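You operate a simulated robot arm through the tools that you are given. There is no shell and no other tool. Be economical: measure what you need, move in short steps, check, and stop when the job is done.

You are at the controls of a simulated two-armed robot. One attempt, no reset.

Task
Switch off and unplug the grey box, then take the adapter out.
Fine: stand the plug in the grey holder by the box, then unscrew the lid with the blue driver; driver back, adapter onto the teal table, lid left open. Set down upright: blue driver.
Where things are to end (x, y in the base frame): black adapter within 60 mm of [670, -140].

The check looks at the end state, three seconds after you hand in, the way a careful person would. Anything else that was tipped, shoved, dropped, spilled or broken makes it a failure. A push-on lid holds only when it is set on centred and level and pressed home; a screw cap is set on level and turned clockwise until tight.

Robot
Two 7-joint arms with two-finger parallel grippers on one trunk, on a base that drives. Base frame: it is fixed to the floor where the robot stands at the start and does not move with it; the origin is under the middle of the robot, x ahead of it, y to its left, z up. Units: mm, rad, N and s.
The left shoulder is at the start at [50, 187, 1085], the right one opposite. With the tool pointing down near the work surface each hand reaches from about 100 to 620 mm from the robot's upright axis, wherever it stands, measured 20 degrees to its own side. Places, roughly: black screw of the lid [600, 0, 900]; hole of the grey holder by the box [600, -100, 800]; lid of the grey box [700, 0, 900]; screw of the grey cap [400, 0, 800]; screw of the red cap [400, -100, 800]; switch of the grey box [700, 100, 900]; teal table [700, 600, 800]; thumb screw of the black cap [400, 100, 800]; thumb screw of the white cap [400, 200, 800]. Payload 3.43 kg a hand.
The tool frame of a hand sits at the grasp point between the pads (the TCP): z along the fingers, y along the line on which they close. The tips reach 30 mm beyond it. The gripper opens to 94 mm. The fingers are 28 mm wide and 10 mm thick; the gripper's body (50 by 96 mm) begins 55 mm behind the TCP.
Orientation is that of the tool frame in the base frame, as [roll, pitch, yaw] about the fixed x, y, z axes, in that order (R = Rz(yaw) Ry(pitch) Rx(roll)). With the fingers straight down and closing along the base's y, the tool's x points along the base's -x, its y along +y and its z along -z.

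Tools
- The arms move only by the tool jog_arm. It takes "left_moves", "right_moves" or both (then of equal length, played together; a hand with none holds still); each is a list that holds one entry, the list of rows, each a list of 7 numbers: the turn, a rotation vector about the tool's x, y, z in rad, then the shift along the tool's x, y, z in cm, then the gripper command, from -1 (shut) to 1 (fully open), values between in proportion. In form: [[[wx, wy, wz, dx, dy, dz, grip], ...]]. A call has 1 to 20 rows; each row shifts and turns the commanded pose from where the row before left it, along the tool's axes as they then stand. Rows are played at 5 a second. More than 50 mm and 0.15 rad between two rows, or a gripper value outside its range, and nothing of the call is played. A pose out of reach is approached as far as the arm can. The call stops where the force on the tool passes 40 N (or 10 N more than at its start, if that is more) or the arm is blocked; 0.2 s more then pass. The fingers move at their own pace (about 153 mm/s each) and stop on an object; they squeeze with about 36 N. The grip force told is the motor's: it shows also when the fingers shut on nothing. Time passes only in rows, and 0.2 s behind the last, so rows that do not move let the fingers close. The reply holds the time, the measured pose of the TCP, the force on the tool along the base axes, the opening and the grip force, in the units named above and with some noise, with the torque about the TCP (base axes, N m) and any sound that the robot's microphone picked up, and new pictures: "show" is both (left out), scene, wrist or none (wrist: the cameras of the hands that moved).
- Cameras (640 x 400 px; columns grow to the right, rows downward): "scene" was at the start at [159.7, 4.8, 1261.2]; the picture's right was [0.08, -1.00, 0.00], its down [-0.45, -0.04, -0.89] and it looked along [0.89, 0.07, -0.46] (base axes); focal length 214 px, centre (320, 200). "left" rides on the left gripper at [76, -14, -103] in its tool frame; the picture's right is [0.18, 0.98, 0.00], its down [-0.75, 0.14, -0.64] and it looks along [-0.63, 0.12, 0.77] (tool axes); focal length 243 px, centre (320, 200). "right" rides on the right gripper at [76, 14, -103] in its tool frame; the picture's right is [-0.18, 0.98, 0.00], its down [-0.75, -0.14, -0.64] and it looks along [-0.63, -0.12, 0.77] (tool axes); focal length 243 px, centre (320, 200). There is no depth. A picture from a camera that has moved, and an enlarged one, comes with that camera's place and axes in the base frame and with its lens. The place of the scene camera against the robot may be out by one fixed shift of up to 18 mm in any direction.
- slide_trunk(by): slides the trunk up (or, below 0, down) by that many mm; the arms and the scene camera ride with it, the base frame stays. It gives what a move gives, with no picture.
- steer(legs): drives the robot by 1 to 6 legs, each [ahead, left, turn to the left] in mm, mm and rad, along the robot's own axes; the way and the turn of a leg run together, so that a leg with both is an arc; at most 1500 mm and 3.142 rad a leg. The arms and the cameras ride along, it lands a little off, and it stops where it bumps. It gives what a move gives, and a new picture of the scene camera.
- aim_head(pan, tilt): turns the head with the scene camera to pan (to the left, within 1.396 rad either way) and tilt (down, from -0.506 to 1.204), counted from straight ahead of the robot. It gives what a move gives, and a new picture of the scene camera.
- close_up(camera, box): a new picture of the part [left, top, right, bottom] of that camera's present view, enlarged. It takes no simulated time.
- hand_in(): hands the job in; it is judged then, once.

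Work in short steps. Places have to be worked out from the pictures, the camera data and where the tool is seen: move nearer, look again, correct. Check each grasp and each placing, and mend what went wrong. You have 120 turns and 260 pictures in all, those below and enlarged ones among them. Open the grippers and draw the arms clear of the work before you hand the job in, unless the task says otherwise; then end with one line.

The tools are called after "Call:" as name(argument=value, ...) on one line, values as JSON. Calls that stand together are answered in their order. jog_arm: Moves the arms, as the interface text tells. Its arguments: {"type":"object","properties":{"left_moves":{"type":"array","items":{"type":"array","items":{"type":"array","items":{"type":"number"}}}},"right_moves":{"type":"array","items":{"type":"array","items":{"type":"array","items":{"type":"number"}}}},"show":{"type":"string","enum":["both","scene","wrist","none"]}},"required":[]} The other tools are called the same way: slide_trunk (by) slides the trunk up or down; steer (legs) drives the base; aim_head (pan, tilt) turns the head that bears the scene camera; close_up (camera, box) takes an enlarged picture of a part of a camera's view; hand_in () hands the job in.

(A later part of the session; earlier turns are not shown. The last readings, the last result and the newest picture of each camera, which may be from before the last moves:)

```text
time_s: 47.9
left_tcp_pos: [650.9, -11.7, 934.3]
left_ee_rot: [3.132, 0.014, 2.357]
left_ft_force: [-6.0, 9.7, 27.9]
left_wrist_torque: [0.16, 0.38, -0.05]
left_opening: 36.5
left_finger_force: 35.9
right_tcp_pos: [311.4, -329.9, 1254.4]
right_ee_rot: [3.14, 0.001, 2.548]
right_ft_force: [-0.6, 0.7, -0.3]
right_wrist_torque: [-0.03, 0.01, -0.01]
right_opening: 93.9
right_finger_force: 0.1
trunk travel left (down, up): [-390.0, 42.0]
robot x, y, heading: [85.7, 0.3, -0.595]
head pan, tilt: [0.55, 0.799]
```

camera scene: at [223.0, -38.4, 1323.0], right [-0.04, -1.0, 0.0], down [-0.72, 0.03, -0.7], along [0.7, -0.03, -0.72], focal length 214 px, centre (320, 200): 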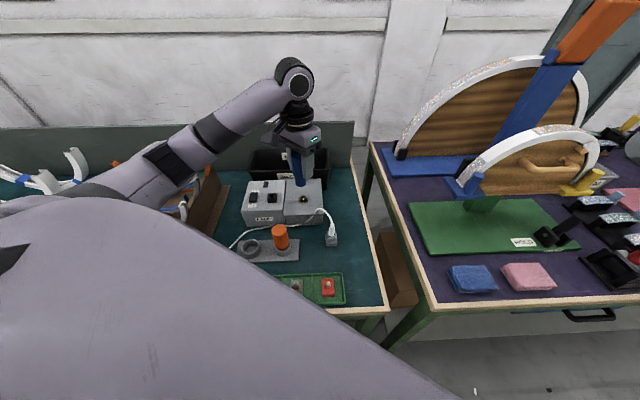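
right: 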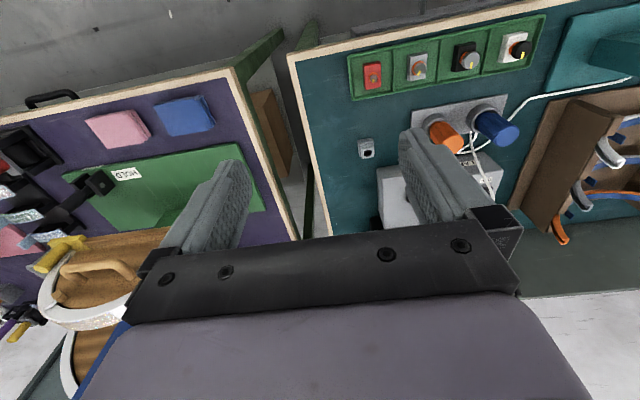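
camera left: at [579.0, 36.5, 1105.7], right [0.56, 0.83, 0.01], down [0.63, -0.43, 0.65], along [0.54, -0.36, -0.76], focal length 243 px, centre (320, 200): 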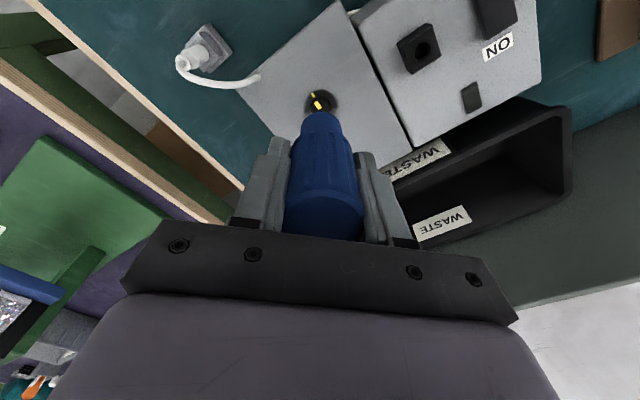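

Contact at TCP z≈934. I ease off and open to see how the driver stands and where its axis lies relative to the hand.

Call:
jog_arm(left_moves=[[[0, 0, 0, 0, 0, -0.2, -1], [0, 0, 0, 0, 0, 0, 0.3], [0, 0, 0, 0, 0, 0, 0.3], [0, 0, 0, 0, 0, 0, 0.3]]], show="wrist")

Call:
close_up(camera="left", box=[240, 90, 400, 250])

Call:
close_up(camera="scene", box=[270, 150, 330, 210])

```text
time_s: 48.9
left_tcp_pos: [651.4, -12.0, 933.2]
left_ee_rot: [3.135, 0.006, 2.358]
left_ft_force: [0.4, 0.5, -0.2]
left_wrist_torque: [0.0, -0.01, 0.03]
left_opening: 61.2
left_finger_force: 0.1
right_tcp_pos: [314.0, -331.7, 1253.3]
right_ee_rot: [3.14, -0.003, 2.546]
right_ft_force: [1.2, -1.4, 0.5]
right_wrist_torque: [0.0, 0.04, -0.01]
right_opening: 94.0
right_finger_force: 0.1
trunk travel left (down, up): [-390.0, 42.0]
robot x, y, heading: [85.9, -2.5, -0.593]
head pan, tilt: [0.55, 0.799]
camera left: at [585.9, 31.5, 1033.9], right [0.56, 0.83, 0.01], down [0.63, -0.43, 0.65], along [0.54, -0.36, -0.76], focal length 243 px, centre (320, 200)
```

left: 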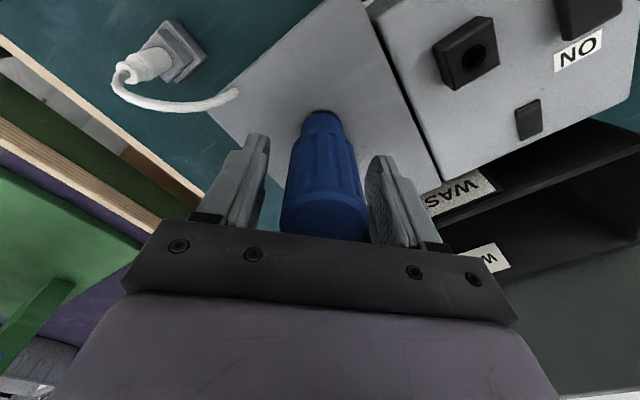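

```text
2.50 times, centred on (320, 170) of left
camera zoom: at [585.9, 31.5, 1033.9], right [0.56, 0.83, 0.01], down [0.63, -0.43, 0.65], along [0.54, -0.36, -0.76], focal length 606 px, centre (320, 275)
```

zoom: 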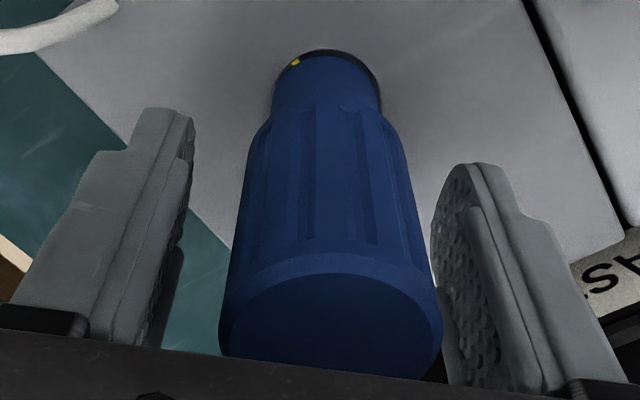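

```text
6.67 times, centred on (300, 180) of scene
camera zoom: at [223.1, -38.6, 1322.9], right [-0.04, -1.0, 0.0], down [-0.72, 0.03, -0.7], along [0.7, -0.03, -0.72], focal length 1430 px, centre (453, 333)
```

zoom: 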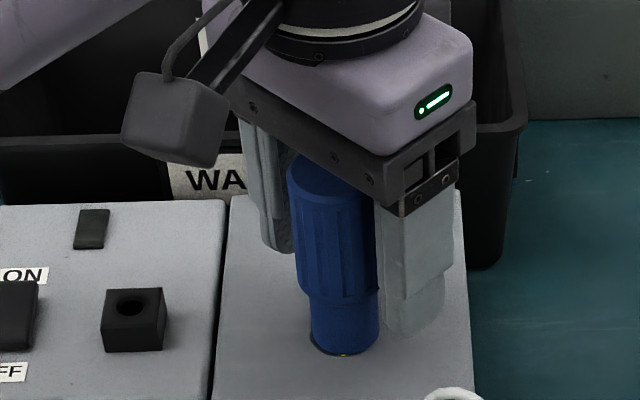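

The self-consistent picture: the driver axis is ≈8 mm off toward the camera, at ≈(646,−6.5), matching the screw. I centre the hand on it and, open, wind the wrist back clockwise for a long unscrewing stroke.

Call:
jog_arm(left_moves=[[[0, 0, 0, 0.78, 0, 0, 0.3], [0, 0, 0.14, 0, 0, 0, 0.3], [0, 0, 0.14, 0, 0, 0, 0.3], [0, 0, 0.14, 0, 0, 0, 0.3], [0, 0, 0.14, 0, 0, 0, 0.3], [0, 0, 0.14, 0, 0, 0, 0.3], [0, 0, 0.14, 0, 0, 0, 0.3], [0, 0, 0.14, 0, 0, 0, 0.3], [0, 0, 0.14, 0, 0, 0, 0.3], [0, 0, 0.14, 0, 0, 0, 0.3], [0, 0, 0.14, 0, 0, 0, 0.3], [0, 0, 0, 0, 0, 0, 0.3]]])

Call:
close_up(camera="scene", box=[270, 150, 330, 210])

```text
time_s: 51.5
left_tcp_pos: [647.2, -7.8, 931.9]
left_ee_rot: [3.132, -0.006, 0.954]
left_ft_force: [0.7, -0.7, 0.1]
left_wrist_torque: [0.0, -0.01, 0.01]
left_opening: 61.0
left_finger_force: 0.1
right_tcp_pos: [313.7, -331.9, 1253.9]
right_ee_rot: [3.14, -0.002, 2.546]
right_ft_force: [-0.8, -0.3, -0.5]
right_wrist_torque: [0.02, -0.03, -0.02]
right_opening: 93.9
right_finger_force: 0.1
trunk travel left (down, up): [-390.0, 42.0]
robot x, y, heading: [82.2, 2.1, -0.597]
head pan, tilt: [0.55, 0.799]
camera scene: at [222.9, -38.5, 1323.0], right [-0.04, -1.0, 0.0], down [-0.72, 0.03, -0.7], along [0.7, -0.03, -0.72], focal length 214 px, centre (320, 200)
camera left: at [676.9, 64.0, 1035.3], right [0.91, -0.42, 0.01], down [-0.33, -0.7, 0.64], along [-0.26, -0.58, -0.77], focal length 243 px, centre (320, 200)
```

scene: 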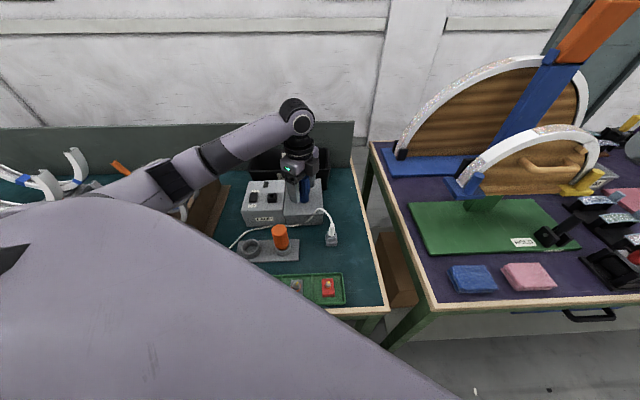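
left: 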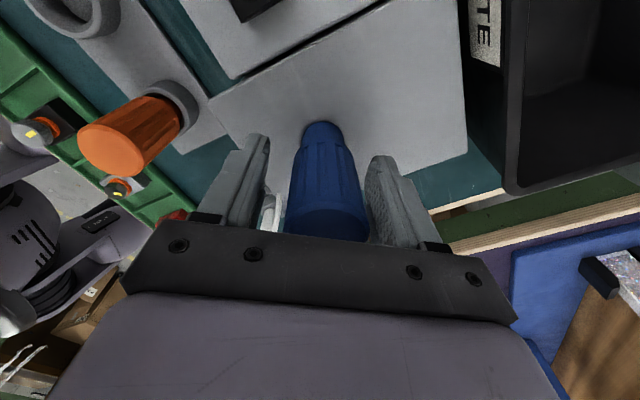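

```text
6.67 times, centred on (300, 180) of scene
camera zoom: at [222.9, -38.5, 1323.0], right [-0.04, -1.0, 0.0], down [-0.72, 0.03, -0.7], along [0.7, -0.03, -0.72], focal length 1430 px, centre (453, 333)
```

zoom: 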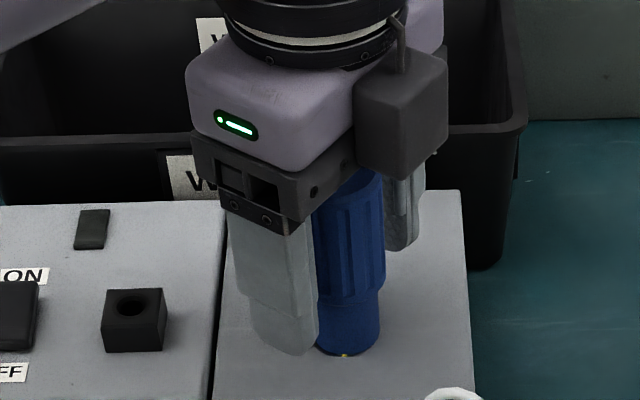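

The wrist wound back fine. I close on the driver here.

Call:
jog_arm(left_moves=[[[0, 0, 0, 0, 0, 0, -1], [0, 0, 0, 0, 0, 0, -1], [0, 0, 0, 0, 0, 0, -1]]], show="wrist")

Call:
close_up(camera="left", box=[240, 90, 400, 250])

```text
time_s: 52.3
left_tcp_pos: [647.6, -5.9, 932.3]
left_ee_rot: [3.132, -0.007, 0.958]
left_ft_force: [-1.1, 0.3, 2.0]
left_wrist_torque: [0.08, 0.03, -0.02]
left_opening: 36.3
left_finger_force: 36.0
right_tcp_pos: [314.4, -331.2, 1253.2]
right_ee_rot: [3.14, -0.003, 2.547]
right_ft_force: [0.9, 0.4, 0.0]
right_wrist_torque: [0.0, 0.02, 0.0]
right_opening: 94.4
right_finger_force: 0.0
trunk travel left (down, up): [-390.0, 42.0]
robot x, y, heading: [83.7, 0.4, -0.59]
head pan, tilt: [0.55, 0.799]
camera left: at [676.7, 64.2, 1035.5], right [0.91, -0.41, 0.01], down [-0.33, -0.7, 0.64], along [-0.26, -0.58, -0.77], focal length 243 px, centre (320, 200)
```

left: 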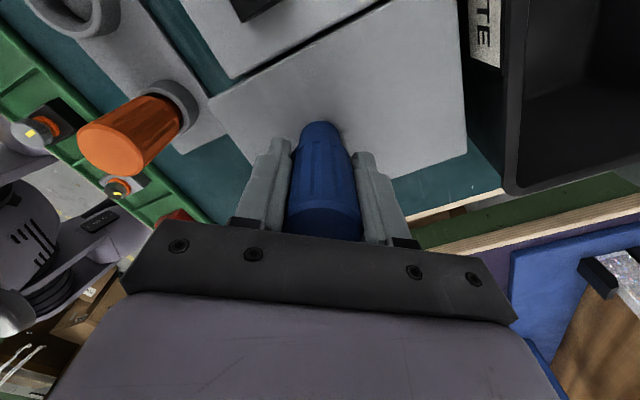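

```text
2.50 times, centred on (320, 170) of left
camera zoom: at [676.7, 64.2, 1035.5], right [0.91, -0.41, 0.01], down [-0.33, -0.7, 0.64], along [-0.26, -0.58, -0.77], focal length 606 px, centre (320, 275)
```

zoom: 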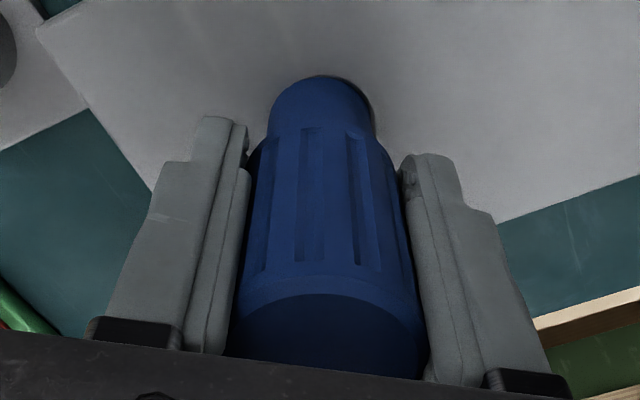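

Well centred (tiny forces). I turn counter-clockwise in small steps and watch the torque.

Call:
jog_arm(left_moves=[[[0, 0, -0.14, 0, 0, 0.1, -1], [0, 0, -0.14, 0, 0, 0, -1], [0, 0, -0.14, 0, 0, 0, -1], [0, 0, -0.14, 0, 0, 0, -1], [0, 0, -0.14, 0, 0, 0, -1], [0, 0, -0.14, 0, 0, 0, -1], [0, 0, 0, 0, 0, 0, -1]]], show="wrist")

Call:
close_up(camera="scene", box=[280, 170, 320, 210])

```text
time_s: 53.9
left_tcp_pos: [646.0, -7.4, 932.0]
left_ee_rot: [3.129, 0.002, 1.801]
left_ft_force: [3.8, 1.2, 14.0]
left_wrist_torque: [0.21, -0.11, -0.07]
left_opening: 35.9
left_finger_force: 35.4
right_tcp_pos: [312.6, -331.2, 1254.3]
right_ee_rot: [3.14, -0.002, 2.547]
right_ft_force: [0.1, 1.0, 0.0]
right_wrist_torque: [0.0, 0.01, 0.0]
right_opening: 94.0
right_finger_force: 0.0
trunk travel left (down, up): [-390.0, 42.0]
robot x, y, heading: [83.4, 0.6, -0.594]
head pan, tilt: [0.55, 0.799]
camera left: at [612.5, 64.6, 1033.7], right [0.92, 0.4, 0.01], down [0.3, -0.7, 0.65], along [0.27, -0.59, -0.76], focal length 243 px, centre (320, 200)
```

left: 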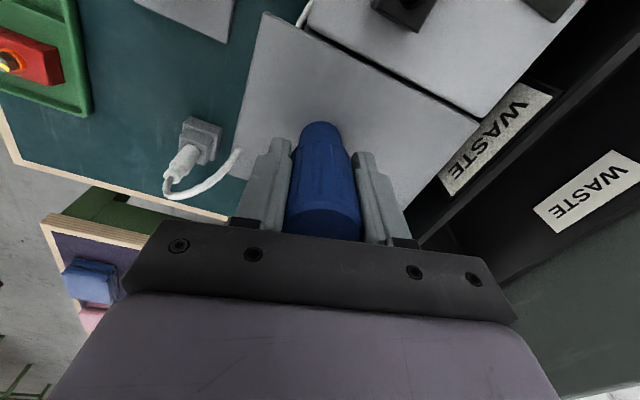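

```text
10.00 times, centred on (300, 190) of scene
camera zoom: at [222.7, -38.2, 1323.1], right [-0.04, -1.0, 0.0], down [-0.72, 0.03, -0.7], along [0.7, -0.03, -0.72], focal length 2145 px, centre (520, 300)
```

zoom: 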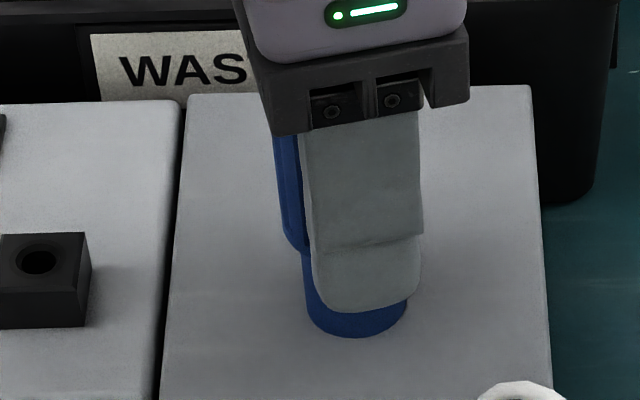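

Turning smoothly. I continue the counter-clockwise stroke.

Call:
jog_arm(left_moves=[[[0, 0, -0.14, 0, 0, 0, -1], [0, 0, -0.14, 0, 0, 0, -1], [0, 0, -0.14, 0, 0, 0, -1], [0, 0, -0.14, 0, 0, 0, -1], [0, 0, -0.14, 0, 0, 0, -1], [0, 0, -0.14, 0, 0, 0, -1], [0, 0, -0.14, 0, 0, 0, -1], [0, 0, -0.14, 0, 0, 0, -1], [0, 0, -0.14, 0, 0, 0, -1], [0, 0, -0.14, 0, 0, 0, -1], [0, 0, -0.14, 0, 0, 0, -1], [0, 0, -0.14, 0, 0, 0, -1], [0, 0, -0.14, 0, 0, 0, -1], [0, 0, -0.14, 0, 0, 0, -1], [0, 0, 0, 0, 0, 0, -1]]], show="wrist")

Call:
close_up(camera="scene", box=[280, 170, 320, 210])

```text
time_s: 57.1
left_tcp_pos: [646.1, -5.6, 932.3]
left_ee_rot: [-3.136, 0.009, -2.525]
left_ft_force: [0.1, -1.0, 10.6]
left_wrist_torque: [-0.08, 0.01, -0.1]
left_opening: 36.1
left_finger_force: 35.7
right_tcp_pos: [313.3, -331.7, 1252.9]
right_ee_rot: [3.14, -0.003, 2.547]
right_ft_force: [-0.3, 0.2, -0.2]
right_wrist_torque: [0.02, 0.01, -0.02]
right_opening: 94.0
right_finger_force: 0.0
trunk travel left (down, up): [-390.0, 42.0]
robot x, y, heading: [83.3, 0.8, -0.592]
head pan, tilt: [0.55, 0.799]
camera left: at [590.6, -62.6, 1034.0], right [-0.72, 0.69, -0.01], down [0.53, 0.55, 0.65], along [0.45, 0.46, -0.76], focal length 243 px, centre (320, 200)
```

left: 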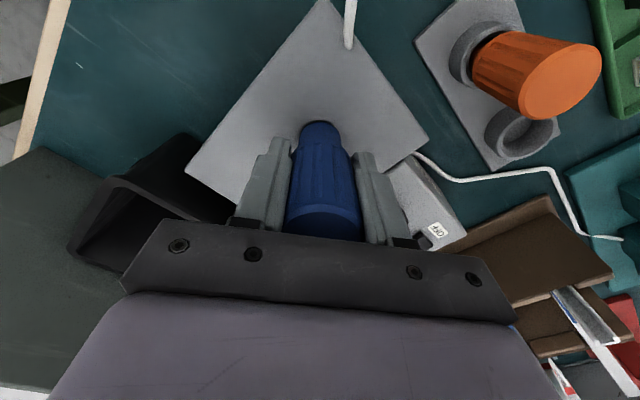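

```text
10.00 times, centred on (300, 190) of scene
camera zoom: at [222.8, -38.5, 1323.0], right [-0.04, -1.0, 0.0], down [-0.72, 0.03, -0.7], along [0.7, -0.03, -0.72], focal length 2145 px, centre (520, 300)
```

zoom: 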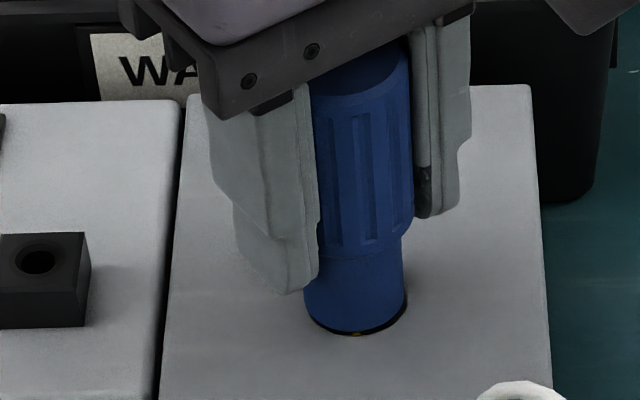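

2.8 rad turned. I lift the driver off to see whether the screw's mark has moved.

Call:
jog_arm(left_moves=[[[0, 0, 0, 0, 0, -1, -1], [0, 0, 0, 0, 0, -2, -1], [0, 0, 0, 0, 0, -1, -1], [0, 0, 0, 0, 0, 0, -1]]], show="none")

Call:
close_up(camera="scene", box=[280, 170, 320, 210])

Call:
close_up(camera="left", box=[260, 50, 380, 170])

```text
time_s: 58.1
left_tcp_pos: [648.2, -7.7, 968.6]
left_ee_rot: [-3.137, 0.009, -2.525]
left_ft_force: [-1.1, 0.0, -1.4]
left_wrist_torque: [-0.03, 0.02, 0.0]
left_opening: 36.1
left_finger_force: 36.2
right_tcp_pos: [314.0, -331.4, 1253.1]
right_ee_rot: [-3.141, -0.003, 2.545]
right_ft_force: [-0.8, -0.4, -0.1]
right_wrist_torque: [-0.04, -0.01, 0.03]
right_opening: 94.2
right_finger_force: 0.0
trunk travel left (down, up): [-390.0, 42.0]
robot x, y, heading: [88.4, -0.4, -0.594]
head pan, tilt: [0.55, 0.799]
```

```text
10.00 times, centred on (300, 190) of scene
camera zoom: at [223.2, -38.5, 1322.9], right [-0.04, -1.0, 0.0], down [-0.72, 0.03, -0.7], along [0.7, -0.03, -0.72], focal length 2145 px, centre (520, 300)
```

zoom: 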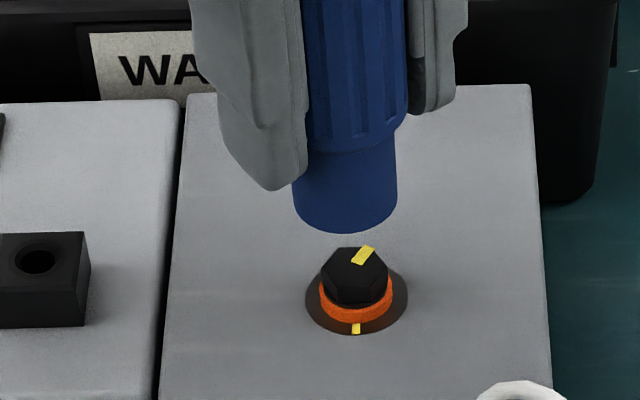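

```text
3.33 times, centred on (320, 110) of left
camera zoom: at [592.7, -62.1, 1070.5], right [-0.72, 0.7, -0.01], down [0.53, 0.55, 0.65], along [0.45, 0.46, -0.76], focal length 809 px, centre (320, 500)
```

zoom: 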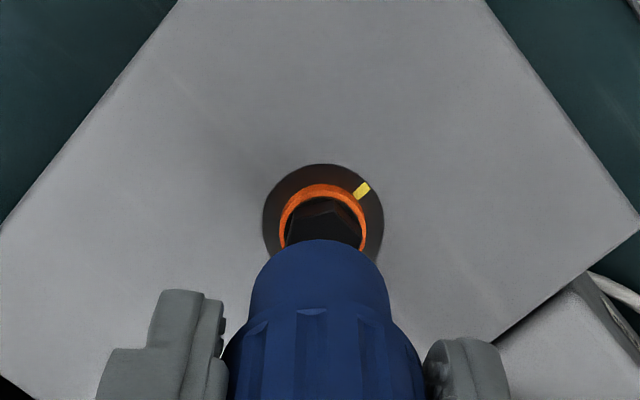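

It works: the mark moved ~160° and an orange ring shows the screw rising. In the air I wind back by 180° (three hex flats) to re-engage for another stroke.

Call:
jog_arm(left_moves=[[[0, 0, 0.1496, 0, 0, 0, -1], [0, 0, 0.1496, 0, 0, 0, -1], [0, 0, 0.1496, 0, 0, 0, -1], [0, 0, 0.1496, 0, 0, 0, -1], [0, 0, 0.1496, 0, 0, 0, -1], [0, 0, 0.1496, 0, 0, 0, -1], [0, 0, 0.1496, 0, 0, 0, -1], [0, 0, 0.1496, 0, 0, 0, -1], [0, 0, 0.1496, 0, 0, 0, -1], [0, 0, 0.1496, 0, 0, 0, -1], [0, 0, 0.1496, 0, 0, 0, -1], [0, 0, 0.1496, 0, 0, 0, -1], [0, 0, 0.1496, 0, 0, 0, -1], [0, 0, 0.1496, 0, 0, 0, -1], [0, 0, 0.1496, 0, 0, 0, -1], [0, 0, 0.1496, 0, 0, 0, -1], [0, 0, 0.1496, 0, 0, 0, -1], [0, 0, 0.1496, 0, 0, 0, -1], [0, 0, 0.1496, 0, 0, 0, -1], [0, 0, 0.1496, 0, 0, 0, -1]]], show="none")

Call:
jog_arm(left_moves=[[[0, 0, 0.1496, 0, 0, 0, -1], [0, 0, 0, 0, 0, 0, -1]]], show="wrist")

Call:
close_up(camera="scene", box=[280, 170, 320, 210])

Call:
close_up(camera="left", box=[260, 50, 380, 170])

```text
time_s: 62.3
left_tcp_pos: [645.1, -7.0, 970.7]
left_ee_rot: [3.132, -0.006, 0.764]
left_ft_force: [0.6, 0.2, -0.1]
left_wrist_torque: [0.01, -0.03, -0.02]
left_opening: 36.0
left_finger_force: 35.8
right_tcp_pos: [313.1, -331.2, 1253.6]
right_ee_rot: [3.139, -0.002, 2.547]
right_ft_force: [-0.2, 0.3, -0.1]
right_wrist_torque: [-0.02, 0.01, 0.02]
right_opening: 94.0
right_finger_force: 0.1
trunk travel left (down, up): [-390.0, 42.0]
robot x, y, heading: [82.3, -0.3, -0.589]
head pan, tilt: [0.55, 0.799]
```

```text
time_s: 62.9
left_tcp_pos: [646.3, -8.8, 970.1]
left_ee_rot: [3.135, -0.01, 0.614]
left_ft_force: [1.1, 0.0, -1.4]
left_wrist_torque: [0.02, -0.01, -0.02]
left_opening: 36.0
left_finger_force: 35.8
right_tcp_pos: [314.1, -333.5, 1253.3]
right_ee_rot: [3.139, -0.001, 2.547]
right_ft_force: [0.0, -0.8, 0.6]
right_wrist_torque: [-0.01, 0.01, -0.02]
right_opening: 94.2
right_finger_force: 0.0
trunk travel left (down, up): [-390.0, 42.0]
robot x, y, heading: [84.3, 2.7, -0.591]
head pan, tilt: [0.55, 0.799]
camera left: at [697.2, 49.1, 1074.2], right [0.72, -0.7, 0.01], down [-0.54, -0.55, 0.64], along [-0.44, -0.46, -0.77], focal length 243 px, centre (320, 200)
```

left: 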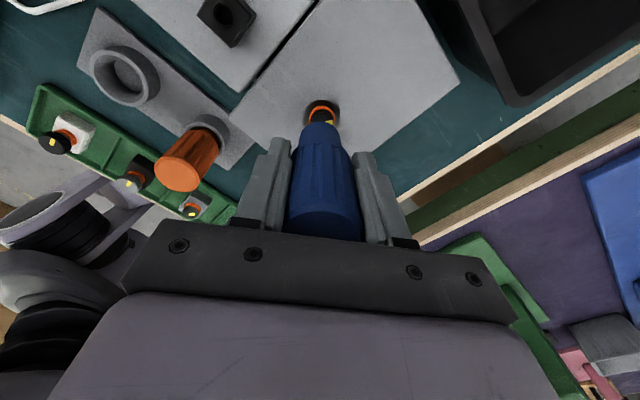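

```text
10.00 times, centred on (300, 190) of scene
camera zoom: at [223.0, -38.4, 1323.0], right [-0.04, -1.0, 0.0], down [-0.72, 0.03, -0.7], along [0.7, -0.03, -0.72], focal length 2145 px, centre (520, 300)
```

zoom: 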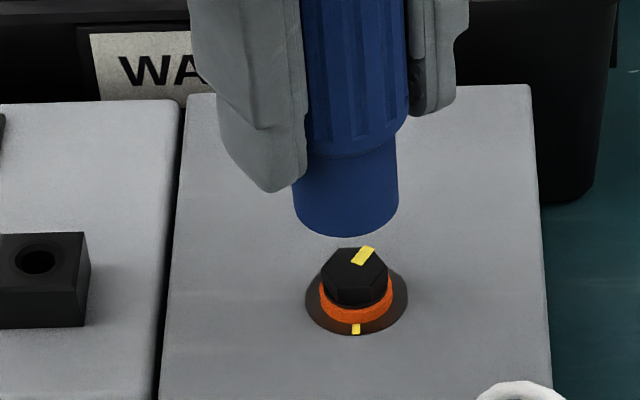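

```text
3.33 times, centred on (320, 110) of left
camera zoom: at [697.2, 49.1, 1074.2], right [0.72, -0.7, 0.01], down [-0.54, -0.55, 0.64], along [-0.44, -0.46, -0.77], focal length 809 px, centre (320, 500)
```

zoom: 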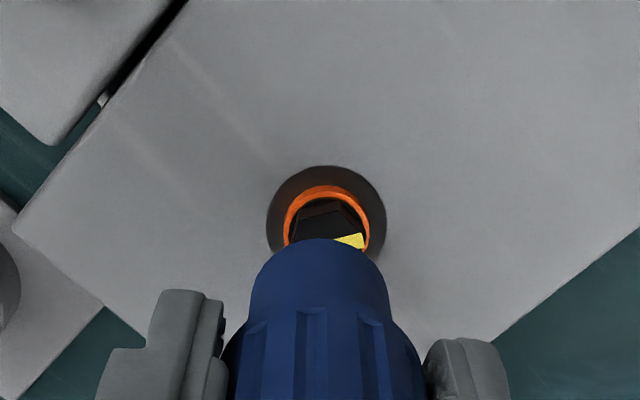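

The driver's end is ~2–3 mm off; I correct and lower onto the hex again.

Call:
jog_arm(left_moves=[[[0, 0, 0, -0.17, 0.19, 1.0, -1], [0, 0, 0, 0, 0, 0.8, -1], [0, 0, 0, 0, 0, 0.5, -1], [0, 0, 0, 0, 0, 0.4, -1], [0, 0, 0, 0, 0, 0.3, -1], [0, 0, 0, 0, 0, 0.3, -1], [0, 0, 0, 0, 0, 0, -1]]], show="none")

Call:
close_up(camera="scene", box=[280, 170, 320, 210])

```text
time_s: 64.5
left_tcp_pos: [647.0, -9.3, 937.2]
left_ee_rot: [3.135, -0.009, 0.617]
left_ft_force: [1.4, 3.8, -0.1]
left_wrist_torque: [0.23, -0.12, -0.03]
left_opening: 36.2
left_finger_force: 35.8
right_tcp_pos: [313.7, -332.2, 1253.8]
right_ee_rot: [3.14, -0.002, 2.546]
right_ft_force: [-0.7, 0.0, 0.3]
right_wrist_torque: [0.01, 0.03, 0.0]
right_opening: 94.2
right_finger_force: 0.0
trunk travel left (down, up): [-390.0, 42.0]
robot x, y, heading: [81.9, -2.3, -0.593]
head pan, tilt: [0.55, 0.799]
```

```text
10.00 times, centred on (300, 190) of scene
camera zoom: at [222.9, -38.2, 1323.0], right [-0.04, -1.0, 0.0], down [-0.72, 0.03, -0.7], along [0.7, -0.03, -0.72], focal length 2145 px, centre (520, 300)
```

zoom: 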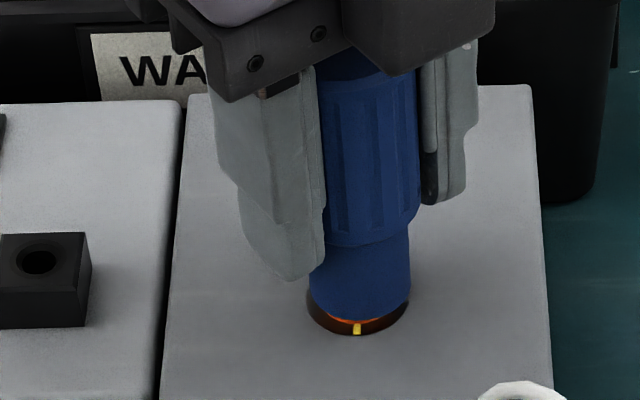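

Over the hex. Now a second long counter-clockwise stroke.

Call:
jog_arm(left_moves=[[[0, 0, -0.14, 0, 0, 0.2, -1], [0, 0, -0.14, 0, 0, 0.1, -1], [0, 0, -0.149, 0, 0, 0, -1], [0, 0, -0.149, 0, 0, 0, -1], [0, 0, -0.149, 0, 0, 0, -1], [0, 0, -0.149, 0, 0, 0, -1], [0, 0, -0.149, 0, 0, 0, -1], [0, 0, -0.149, 0, 0, 0, -1], [0, 0, -0.149, 0, 0, 0, -1], [0, 0, -0.149, 0, 0, 0, -1], [0, 0, -0.149, 0, 0, 0, -1], [0, 0, -0.149, 0, 0, 0, -1], [0, 0, -0.149, 0, 0, 0, -1], [0, 0, -0.149, 0, 0, 0, -1], [0, 0, -0.149, 0, 0, 0, -1], [0, 0, -0.149, 0, 0, 0, -1], [0, 0, -0.149, 0, 0, 0, -1], [0, 0, -0.149, 0, 0, 0, -1], [0, 0, -0.149, 0, 0, 0, -1], [0, 0, -0.149, 0, 0, 0, -1]]], show="none")

Call:
jog_arm(left_moves=[[[0, 0, -0.149, 0, 0, 0, -1], [0, 0, -0.149, 0, 0, 0, -1], [0, 0, -0.149, 0, 0, 0, -1], [0, 0, -0.149, 0, 0, 0, -1], [0, 0, 0, 0, 0, 0, -1]]], show="none")

Call:
close_up(camera="scene", box=[280, 170, 320, 210])

```text
time_s: 68.7
left_tcp_pos: [645.1, -9.5, 934.9]
left_ee_rot: [-3.137, 0.009, -2.705]
left_ft_force: [5.3, 3.8, -0.2]
left_wrist_torque: [0.17, -0.28, -0.25]
left_opening: 35.4
left_finger_force: 36.0
right_tcp_pos: [313.7, -330.4, 1253.7]
right_ee_rot: [3.141, -0.001, 2.546]
right_ft_force: [-0.1, -0.5, -0.1]
right_wrist_torque: [-0.02, -0.01, -0.01]
right_opening: 94.1
right_finger_force: 0.1
trunk travel left (down, up): [-390.0, 42.0]
robot x, y, heading: [84.3, -1.5, -0.593]
head pan, tilt: [0.55, 0.799]
```

```text
time_s: 69.9
left_tcp_pos: [645.3, -8.9, 935.6]
left_ee_rot: [-3.134, 0.004, -2.106]
left_ft_force: [2.1, 0.4, -1.3]
left_wrist_torque: [0.05, -0.09, -0.28]
left_opening: 35.2
left_finger_force: 36.0
right_tcp_pos: [313.5, -331.5, 1253.8]
right_ee_rot: [-3.141, -0.003, 2.546]
right_ft_force: [0.1, -0.9, 0.1]
right_wrist_torque: [-0.01, 0.03, 0.0]
right_opening: 94.0
right_finger_force: 0.1
trunk travel left (down, up): [-390.0, 42.0]
robot x, y, heading: [85.4, 2.1, -0.594]
head pan, tilt: [0.55, 0.799]
```

```text
10.00 times, centred on (300, 190) of scene
camera zoom: at [223.0, -38.0, 1323.0], right [-0.04, -1.0, 0.0], down [-0.72, 0.03, -0.7], along [0.7, -0.03, -0.72], focal length 2145 px, centre (520, 300)
```

zoom: 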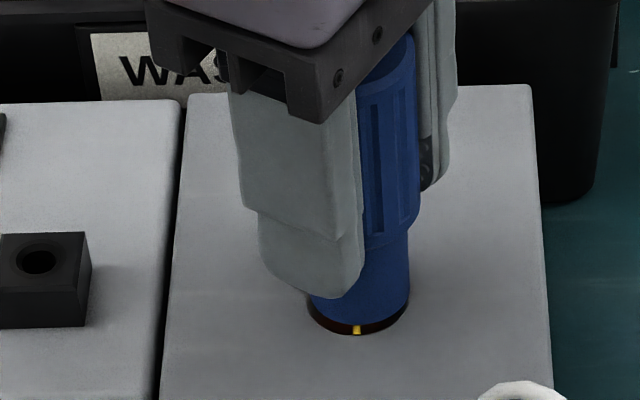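

Torque rose to −0.28 N·m, maybe the end of the screw's travel. I lift off and inspect.

Call:
jog_arm(left_moves=[[[0, 0, 0, 0, 0, -1, -1], [0, 0, 0, 0, 0, -2, -1], [0, 0, 0, 0, 0, -2, -1], [0, 0, 0, 0, 0, 0, -1]]], show="none")

Call:
close_up(camera="scene", box=[260, 170, 330, 230])

Call:
close_up(camera="left", box=[240, 30, 400, 170])

```text
time_s: 70.9
left_tcp_pos: [646.9, -10.1, 985.0]
left_ee_rot: [-3.133, 0.005, -2.109]
left_ft_force: [0.1, 0.3, -1.2]
left_wrist_torque: [0.04, 0.0, -0.01]
left_opening: 35.2
left_finger_force: 36.1
right_tcp_pos: [314.1, -332.2, 1253.2]
right_ee_rot: [3.141, -0.002, 2.547]
right_ft_force: [0.3, 0.5, 0.3]
right_wrist_torque: [0.0, -0.01, 0.01]
right_opening: 94.1
right_finger_force: 0.0
trunk travel left (down, up): [-390.0, 42.0]
robot x, y, heading: [85.4, 2.3, -0.595]
head pan, tilt: [0.55, 0.799]
```

```text
6.67 times, centred on (295, 200) of scene
camera zoom: at [223.0, -38.1, 1323.0], right [-0.04, -1.0, 0.0], down [-0.72, 0.03, -0.7], along [0.7, -0.03, -0.72], focal length 1430 px, centre (487, 200)
```

zoom: 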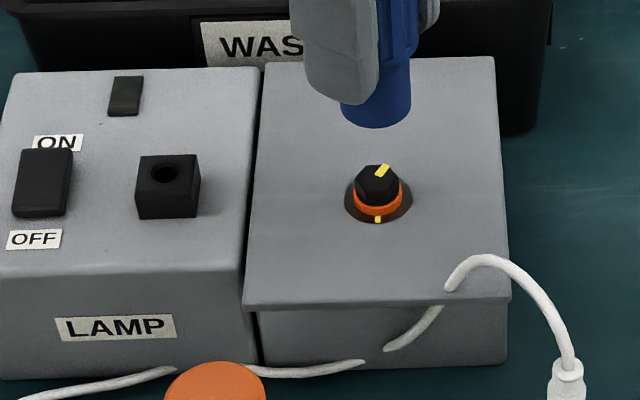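

```text
2.86 times, centred on (320, 100) of left
camera zoom: at [618.9, -83.0, 1087.3], right [-0.94, 0.34, -0.01], down [0.26, 0.72, 0.64], along [0.23, 0.6, -0.76], focal length 693 px, centre (320, 486)
```

zoom: 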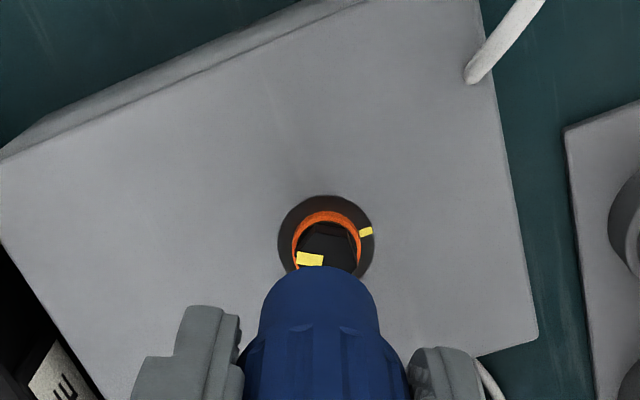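

The mark is at the same angle as after the first stroke: the captive screw is at its end stop, fully loosened. I return the driver: unwind the wrist and go above its ring.

Call:
jog_arm(left_moves=[[[0, 0, 0.14, 0, 0, 0, -1], [0, 0, 0.14, 0, 0, 0, -1], [0, 0, 0.14, 0, 0, 0, -1], [0, 0, 0.14, 0, 0, 0, -1], [0, 0, 0.14, 0, 0, 0, -1], [0, 0, 0.14, 0, 0, 0, -1], [0, 0, 0.14, 0, 0, 0, -1], [0, 0, 0.14, 0, 0, 0, -1], [0, 0, 0.14, 0, 0, 0, -1], [0, 0, 0.14, 0, 0, 0, -1], [0, 0, 0.14, 0, 0, 0, -1], [0, 0, 0.14, 0, 0, 0, -1], [0, 0, 0.137, 0, 0, 0, -1], [0, 0, 0, 3.75, 0.38, 0, -1], [0, 0, 0, 3.75, 0.38, 0, -1], [0, 0, 0, 3.75, 0.38, 0, -1], [0, 0, 0, 3.75, 0.38, 0, -1], [0, 0, 0, 3.75, 0.38, 0, -1], [0, 0, 0, 0, 0, 0, -1]]], show="wrist")

Call:
close_up(camera="left", box=[240, 30, 400, 170])

Call:
close_up(camera="scene", box=[210, 170, 310, 270])

```text
time_s: 74.9
left_tcp_pos: [523.4, 135.7, 982.6]
left_ee_rot: [3.136, 0.007, 2.358]
left_ft_force: [-1.1, 0.2, -0.5]
left_wrist_torque: [0.0, -0.01, 0.03]
left_opening: 35.1
left_finger_force: 36.2
right_tcp_pos: [313.0, -332.1, 1253.1]
right_ee_rot: [3.14, 0.0, 2.545]
right_ft_force: [0.7, -1.4, 0.0]
right_wrist_torque: [0.0, 0.01, 0.0]
right_opening: 93.9
right_finger_force: 0.0
trunk travel left (down, up): [-390.0, 42.0]
robot x, y, heading: [82.8, -1.5, -0.594]
head pan, tilt: [0.55, 0.799]
camera left: at [457.5, 180.3, 1084.5], right [0.56, 0.83, 0.0], down [0.63, -0.43, 0.65], along [0.54, -0.36, -0.76], focal length 243 px, centre (320, 200)
```

left: 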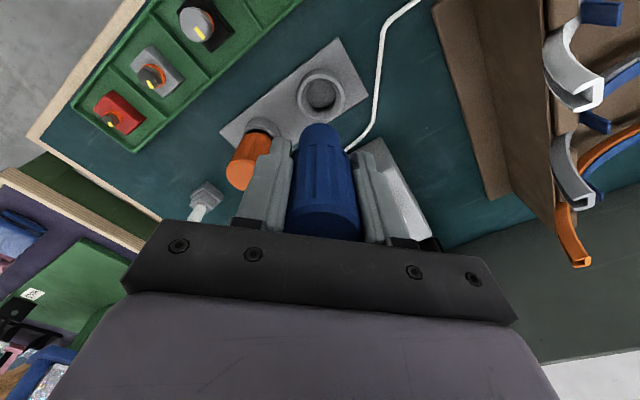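

```text
2.86 times, centred on (320, 100) of left
camera zoom: at [457.5, 180.3, 1084.5], right [0.56, 0.83, 0.0], down [0.63, -0.43, 0.65], along [0.54, -0.36, -0.76], focal length 693 px, centre (320, 486)
```

zoom: 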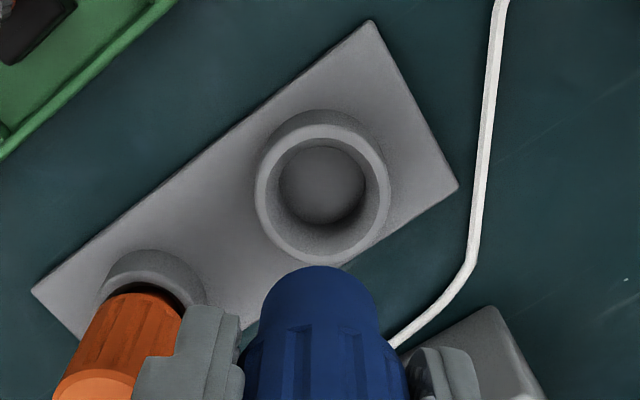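

```text
4.00 times, centred on (260, 220) of scene
camera zoom: at [222.9, -38.3, 1323.1], right [-0.04, -1.0, 0.0], down [-0.72, 0.03, -0.7], along [0.7, -0.03, -0.72], focal length 858 px, centre (560, 120)
```

zoom: 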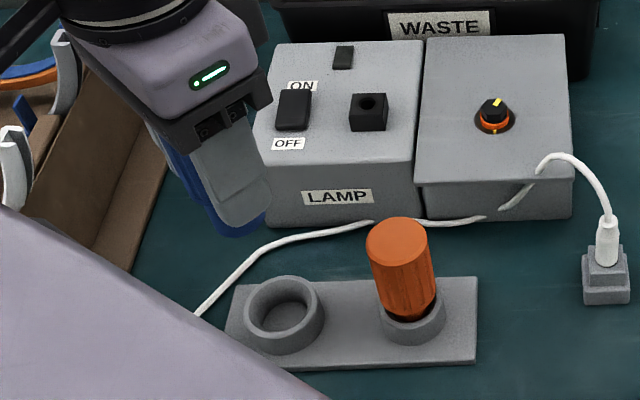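

Ring centre ≈(528,135.5). I correct a few mm and lower until the driver end is just above the rim, then check.

Call:
jog_arm(left_moves=[[[0, 0, 0, -0.3, 0.1, 2, -1], [0, 0, 0, 0, 0, 3, -1], [0, 0, 0, 0, 0, 2.3, -1], [0, 0, 0, 0, 0, 0, -1]]], show="none")

Call:
close_up(camera="left", box=[260, 50, 380, 170])

Call:
close_up(camera="scene", box=[220, 200, 290, 270])

```text
time_s: 75.9
left_tcp_pos: [529.3, 135.1, 908.4]
left_ee_rot: [3.136, 0.007, 2.358]
left_ft_force: [-0.5, 0.2, -0.7]
left_wrist_torque: [0.0, 0.01, 0.02]
left_opening: 35.1
left_finger_force: 35.8
right_tcp_pos: [313.5, -331.1, 1252.8]
right_ee_rot: [3.139, -0.002, 2.547]
right_ft_force: [0.0, 0.1, 0.6]
right_wrist_torque: [0.0, 0.0, -0.01]
right_opening: 93.9
right_finger_force: 0.0
trunk travel left (down, up): [-390.0, 42.0]
robot x, y, heading: [84.5, -0.3, -0.588]
head pan, tilt: [0.55, 0.799]
```

```text
3.33 times, centred on (320, 110) of left
camera zoom: at [463.3, 178.5, 1011.4], right [0.56, 0.83, 0.01], down [0.63, -0.43, 0.65], along [0.54, -0.36, -0.76], focal length 809 px, centre (320, 500)
```

zoom: 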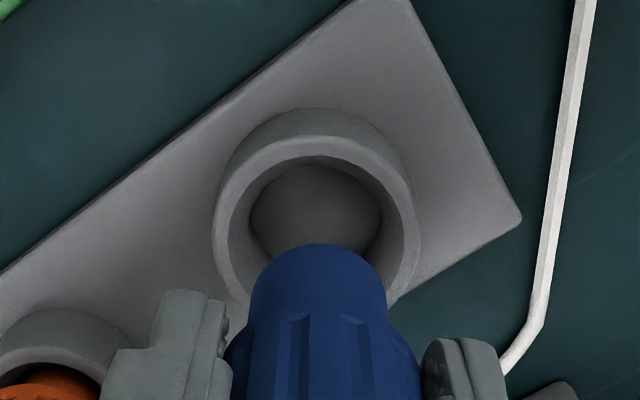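

```text
5.71 times, centred on (255, 235) of scene
camera zoom: at [223.0, -38.4, 1323.0], right [-0.04, -1.0, 0.0], down [-0.72, 0.03, -0.7], along [0.7, -0.03, -0.72], focal length 1226 px, centre (691, 0)
```

zoom: 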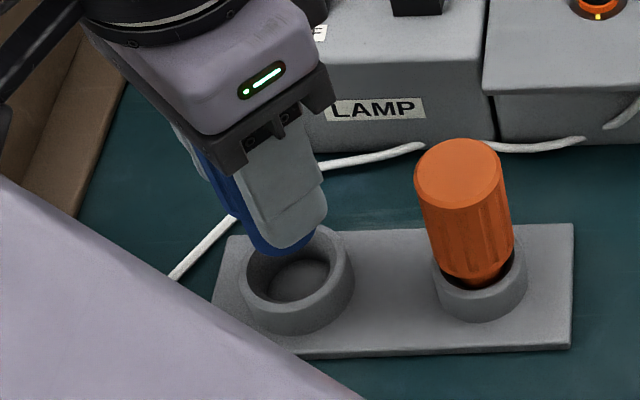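

Sideways good; depth is uncertain by a few mm, so I lower 12 mm more and look again.

Call:
jog_arm(left_moves=[[[0, 0, 0, 0, 0, 0.7, -1], [0, 0, 0, 0, 0, 0.7, -1], [0, 0, 0, 0, 0, 0, -1]]], show="none")

Call:
close_up(camera="left", box=[260, 50, 380, 170])

Call:
close_up(camera="scene", box=[220, 200, 290, 270])

```text
time_s: 76.7
left_tcp_pos: [530.2, 133.7, 893.0]
left_ee_rot: [3.135, 0.008, 2.359]
left_ft_force: [-0.8, 0.3, -0.8]
left_wrist_torque: [-0.01, -0.03, 0.02]
left_opening: 35.1
left_finger_force: 35.5
right_tcp_pos: [314.3, -330.9, 1254.4]
right_ee_rot: [3.138, -0.002, 2.546]
right_ft_force: [0.4, 0.2, 0.2]
right_wrist_torque: [-0.01, 0.02, 0.0]
right_opening: 94.2
right_finger_force: 0.1
trunk travel left (down, up): [-390.0, 42.0]
robot x, y, heading: [88.2, 2.4, -0.596]
head pan, tilt: [0.55, 0.799]
```

```text
3.33 times, centred on (320, 110) of left
camera zoom: at [463.9, 177.6, 996.0], right [0.56, 0.83, 0.01], down [0.63, -0.43, 0.65], along [0.54, -0.36, -0.76], focal length 809 px, centre (320, 500)
```

zoom: 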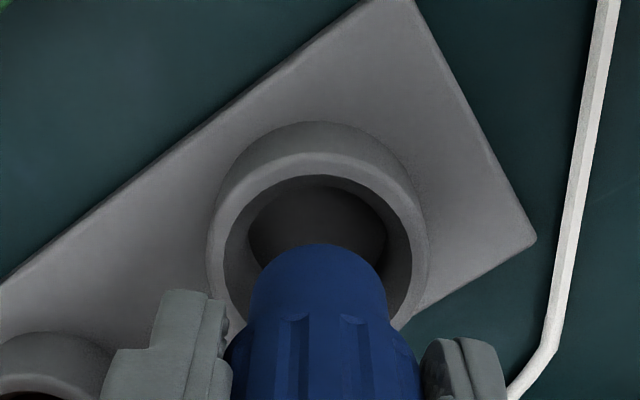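

```text
5.71 times, centred on (255, 235) of scene
camera zoom: at [223.0, -38.4, 1323.0], right [-0.04, -1.0, 0.0], down [-0.72, 0.03, -0.7], along [0.7, -0.03, -0.72], focal length 1226 px, centre (691, 0)
```

zoom: 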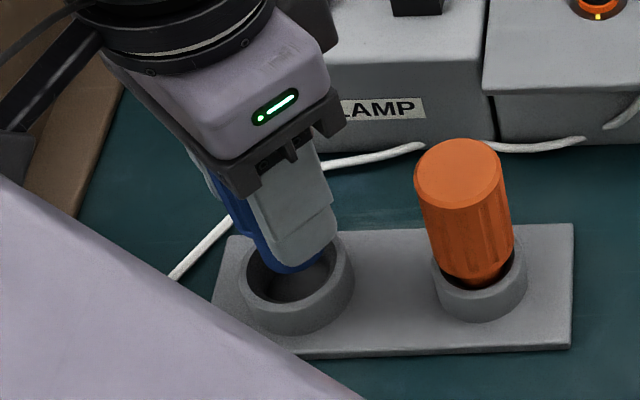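

The rim must be at z≈809, giving ring centre ≈(529,135): aligned. I lower until it stands on the bottom.

Call:
jog_arm(left_moves=[[[0, 0, 0, 0, 0, 0.7, -1], [0, 0, 0, 0, 0, 0.7, -1], [0, 0, 0, 0, 0, 0.5, -1], [0, 0, 0, 0, 0, 0.3, -1], [0, 0, 0, 0, 0, 0.3, -1], [0, 0, 0, 0, 0, 0, -1]]], show="none")

Call:
close_up(camera="left", box=[240, 50, 400, 210])

Call:
close_up(camera="scene", box=[220, 200, 290, 270])

```text
time_s: 78.1
left_tcp_pos: [527.3, 134.7, 870.2]
left_ee_rot: [3.136, 0.004, 2.356]
left_ft_force: [-12.8, 4.4, 2.0]
left_wrist_torque: [0.17, 0.68, -0.03]
left_opening: 34.6
left_finger_force: 35.6
right_tcp_pos: [312.4, -330.6, 1252.7]
right_ee_rot: [3.138, -0.001, 2.545]
right_ft_force: [-0.2, -0.2, 0.2]
right_wrist_torque: [-0.02, -0.01, 0.02]
right_opening: 93.7
right_finger_force: 0.1
trunk travel left (down, up): [-390.0, 42.0]
robot x, y, heading: [86.6, -1.8, -0.595]
head pan, tilt: [0.55, 0.799]
```

```text
2.50 times, centred on (320, 130) of left
camera zoom: at [462.1, 179.2, 973.4], right [0.56, 0.83, 0.0], down [0.63, -0.43, 0.65], along [0.54, -0.36, -0.76], focal length 606 px, centre (320, 375)
```

zoom: 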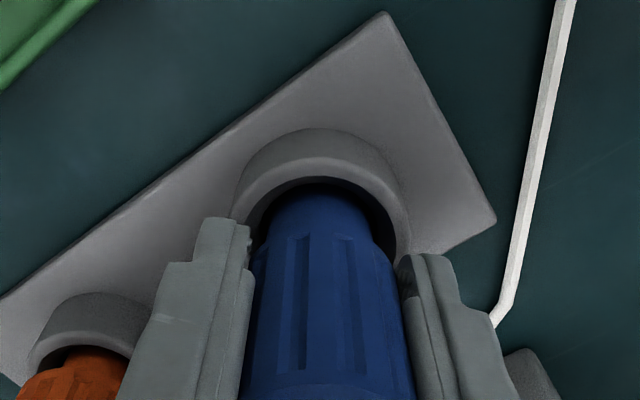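

```text
5.71 times, centred on (255, 235) of scene
camera zoom: at [222.5, -38.1, 1323.0], right [-0.04, -1.0, 0.0], down [-0.72, 0.03, -0.7], along [0.7, -0.03, -0.72], focal length 1226 px, centre (691, 0)
```

zoom: 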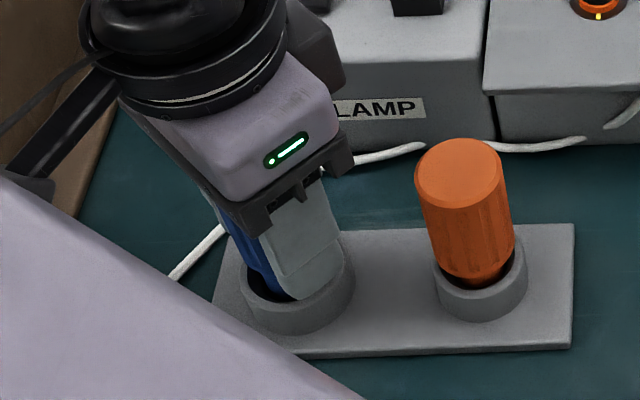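

It touches the ring's wall (push toward −x); I shift 2.5 mm that way and lower the last few mm.

Call:
jog_arm(left_moves=[[[0, 0, 0, 0.28, -0.1, 0, -1], [0, 0, 0, 0, 0, 0, -1], [0, 0, 0, 0, 0, 0.2, -1], [0, 0, 0, 0, 0, 0.2, -1], [0, 0, 0, 0, 0, 0.2, -1], [0, 0, 0, 0, 0, 0, -1]]], show="none")

```text
time_s: 79.5
left_tcp_pos: [527.3, 134.4, 866.1]
left_ee_rot: [3.135, 0.006, 2.356]
left_ft_force: [-6.8, 0.0, 0.1]
left_wrist_torque: [0.01, 0.34, -0.02]
left_opening: 34.9
left_finger_force: 36.0
right_tcp_pos: [312.6, -331.1, 1254.3]
right_ee_rot: [3.14, -0.002, 2.546]
right_ft_force: [0.3, -0.1, -0.3]
right_wrist_torque: [-0.01, 0.01, -0.02]
right_opening: 94.0
right_finger_force: 0.0
trunk travel left (down, up): [-390.0, 42.0]
robot x, y, heading: [84.4, -3.7, -0.593]
head pan, tilt: [0.55, 0.799]
```

Call:
jog_arm(left_moves=[[[0, 0, 0, 0.15, -0.15, 0, -1], [0, 0, 0, 0, 0, 0.2, -1], [0, 0, 0, 0, 0, 0.2, -1], [0, 0, 0, 0, 0, 0.2, -1], [0, 0, 0, 0, 0, 0, -1]]], show="none")

Call:
close_up(camera="scene", box=[220, 200, 290, 270])

```text
time_s: 80.7
left_tcp_pos: [526.3, 134.4, 861.9]
left_ee_rot: [3.132, 0.012, 2.36]
left_ft_force: [1.1, 1.3, 26.3]
left_wrist_torque: [0.02, 0.36, -0.05]
left_opening: 35.0
left_finger_force: 36.3
right_tcp_pos: [312.7, -332.0, 1254.8]
right_ee_rot: [3.141, -0.001, 2.548]
right_ft_force: [0.5, -0.2, 0.6]
right_wrist_torque: [0.01, 0.03, 0.0]
right_opening: 94.0
right_finger_force: 0.1
trunk travel left (down, up): [-390.0, 42.0]
robot x, y, heading: [86.7, 0.6, -0.593]
head pan, tilt: [0.55, 0.799]
```

```text
5.71 times, centred on (255, 235) of scene
camera zoom: at [222.0, -38.9, 1323.4], right [-0.04, -1.0, 0.0], down [-0.71, 0.03, -0.7], along [0.7, -0.03, -0.72], focal length 1226 px, centre (691, 0)
```

zoom: 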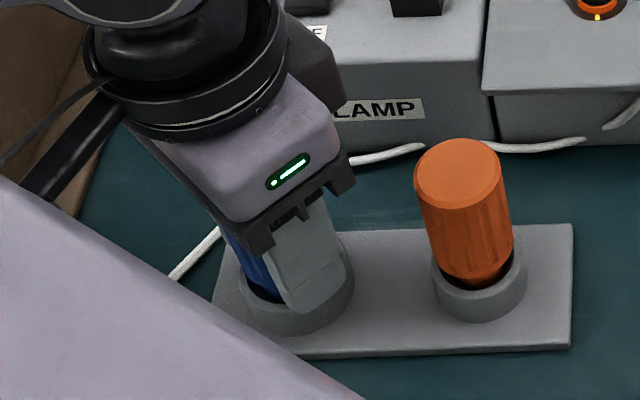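

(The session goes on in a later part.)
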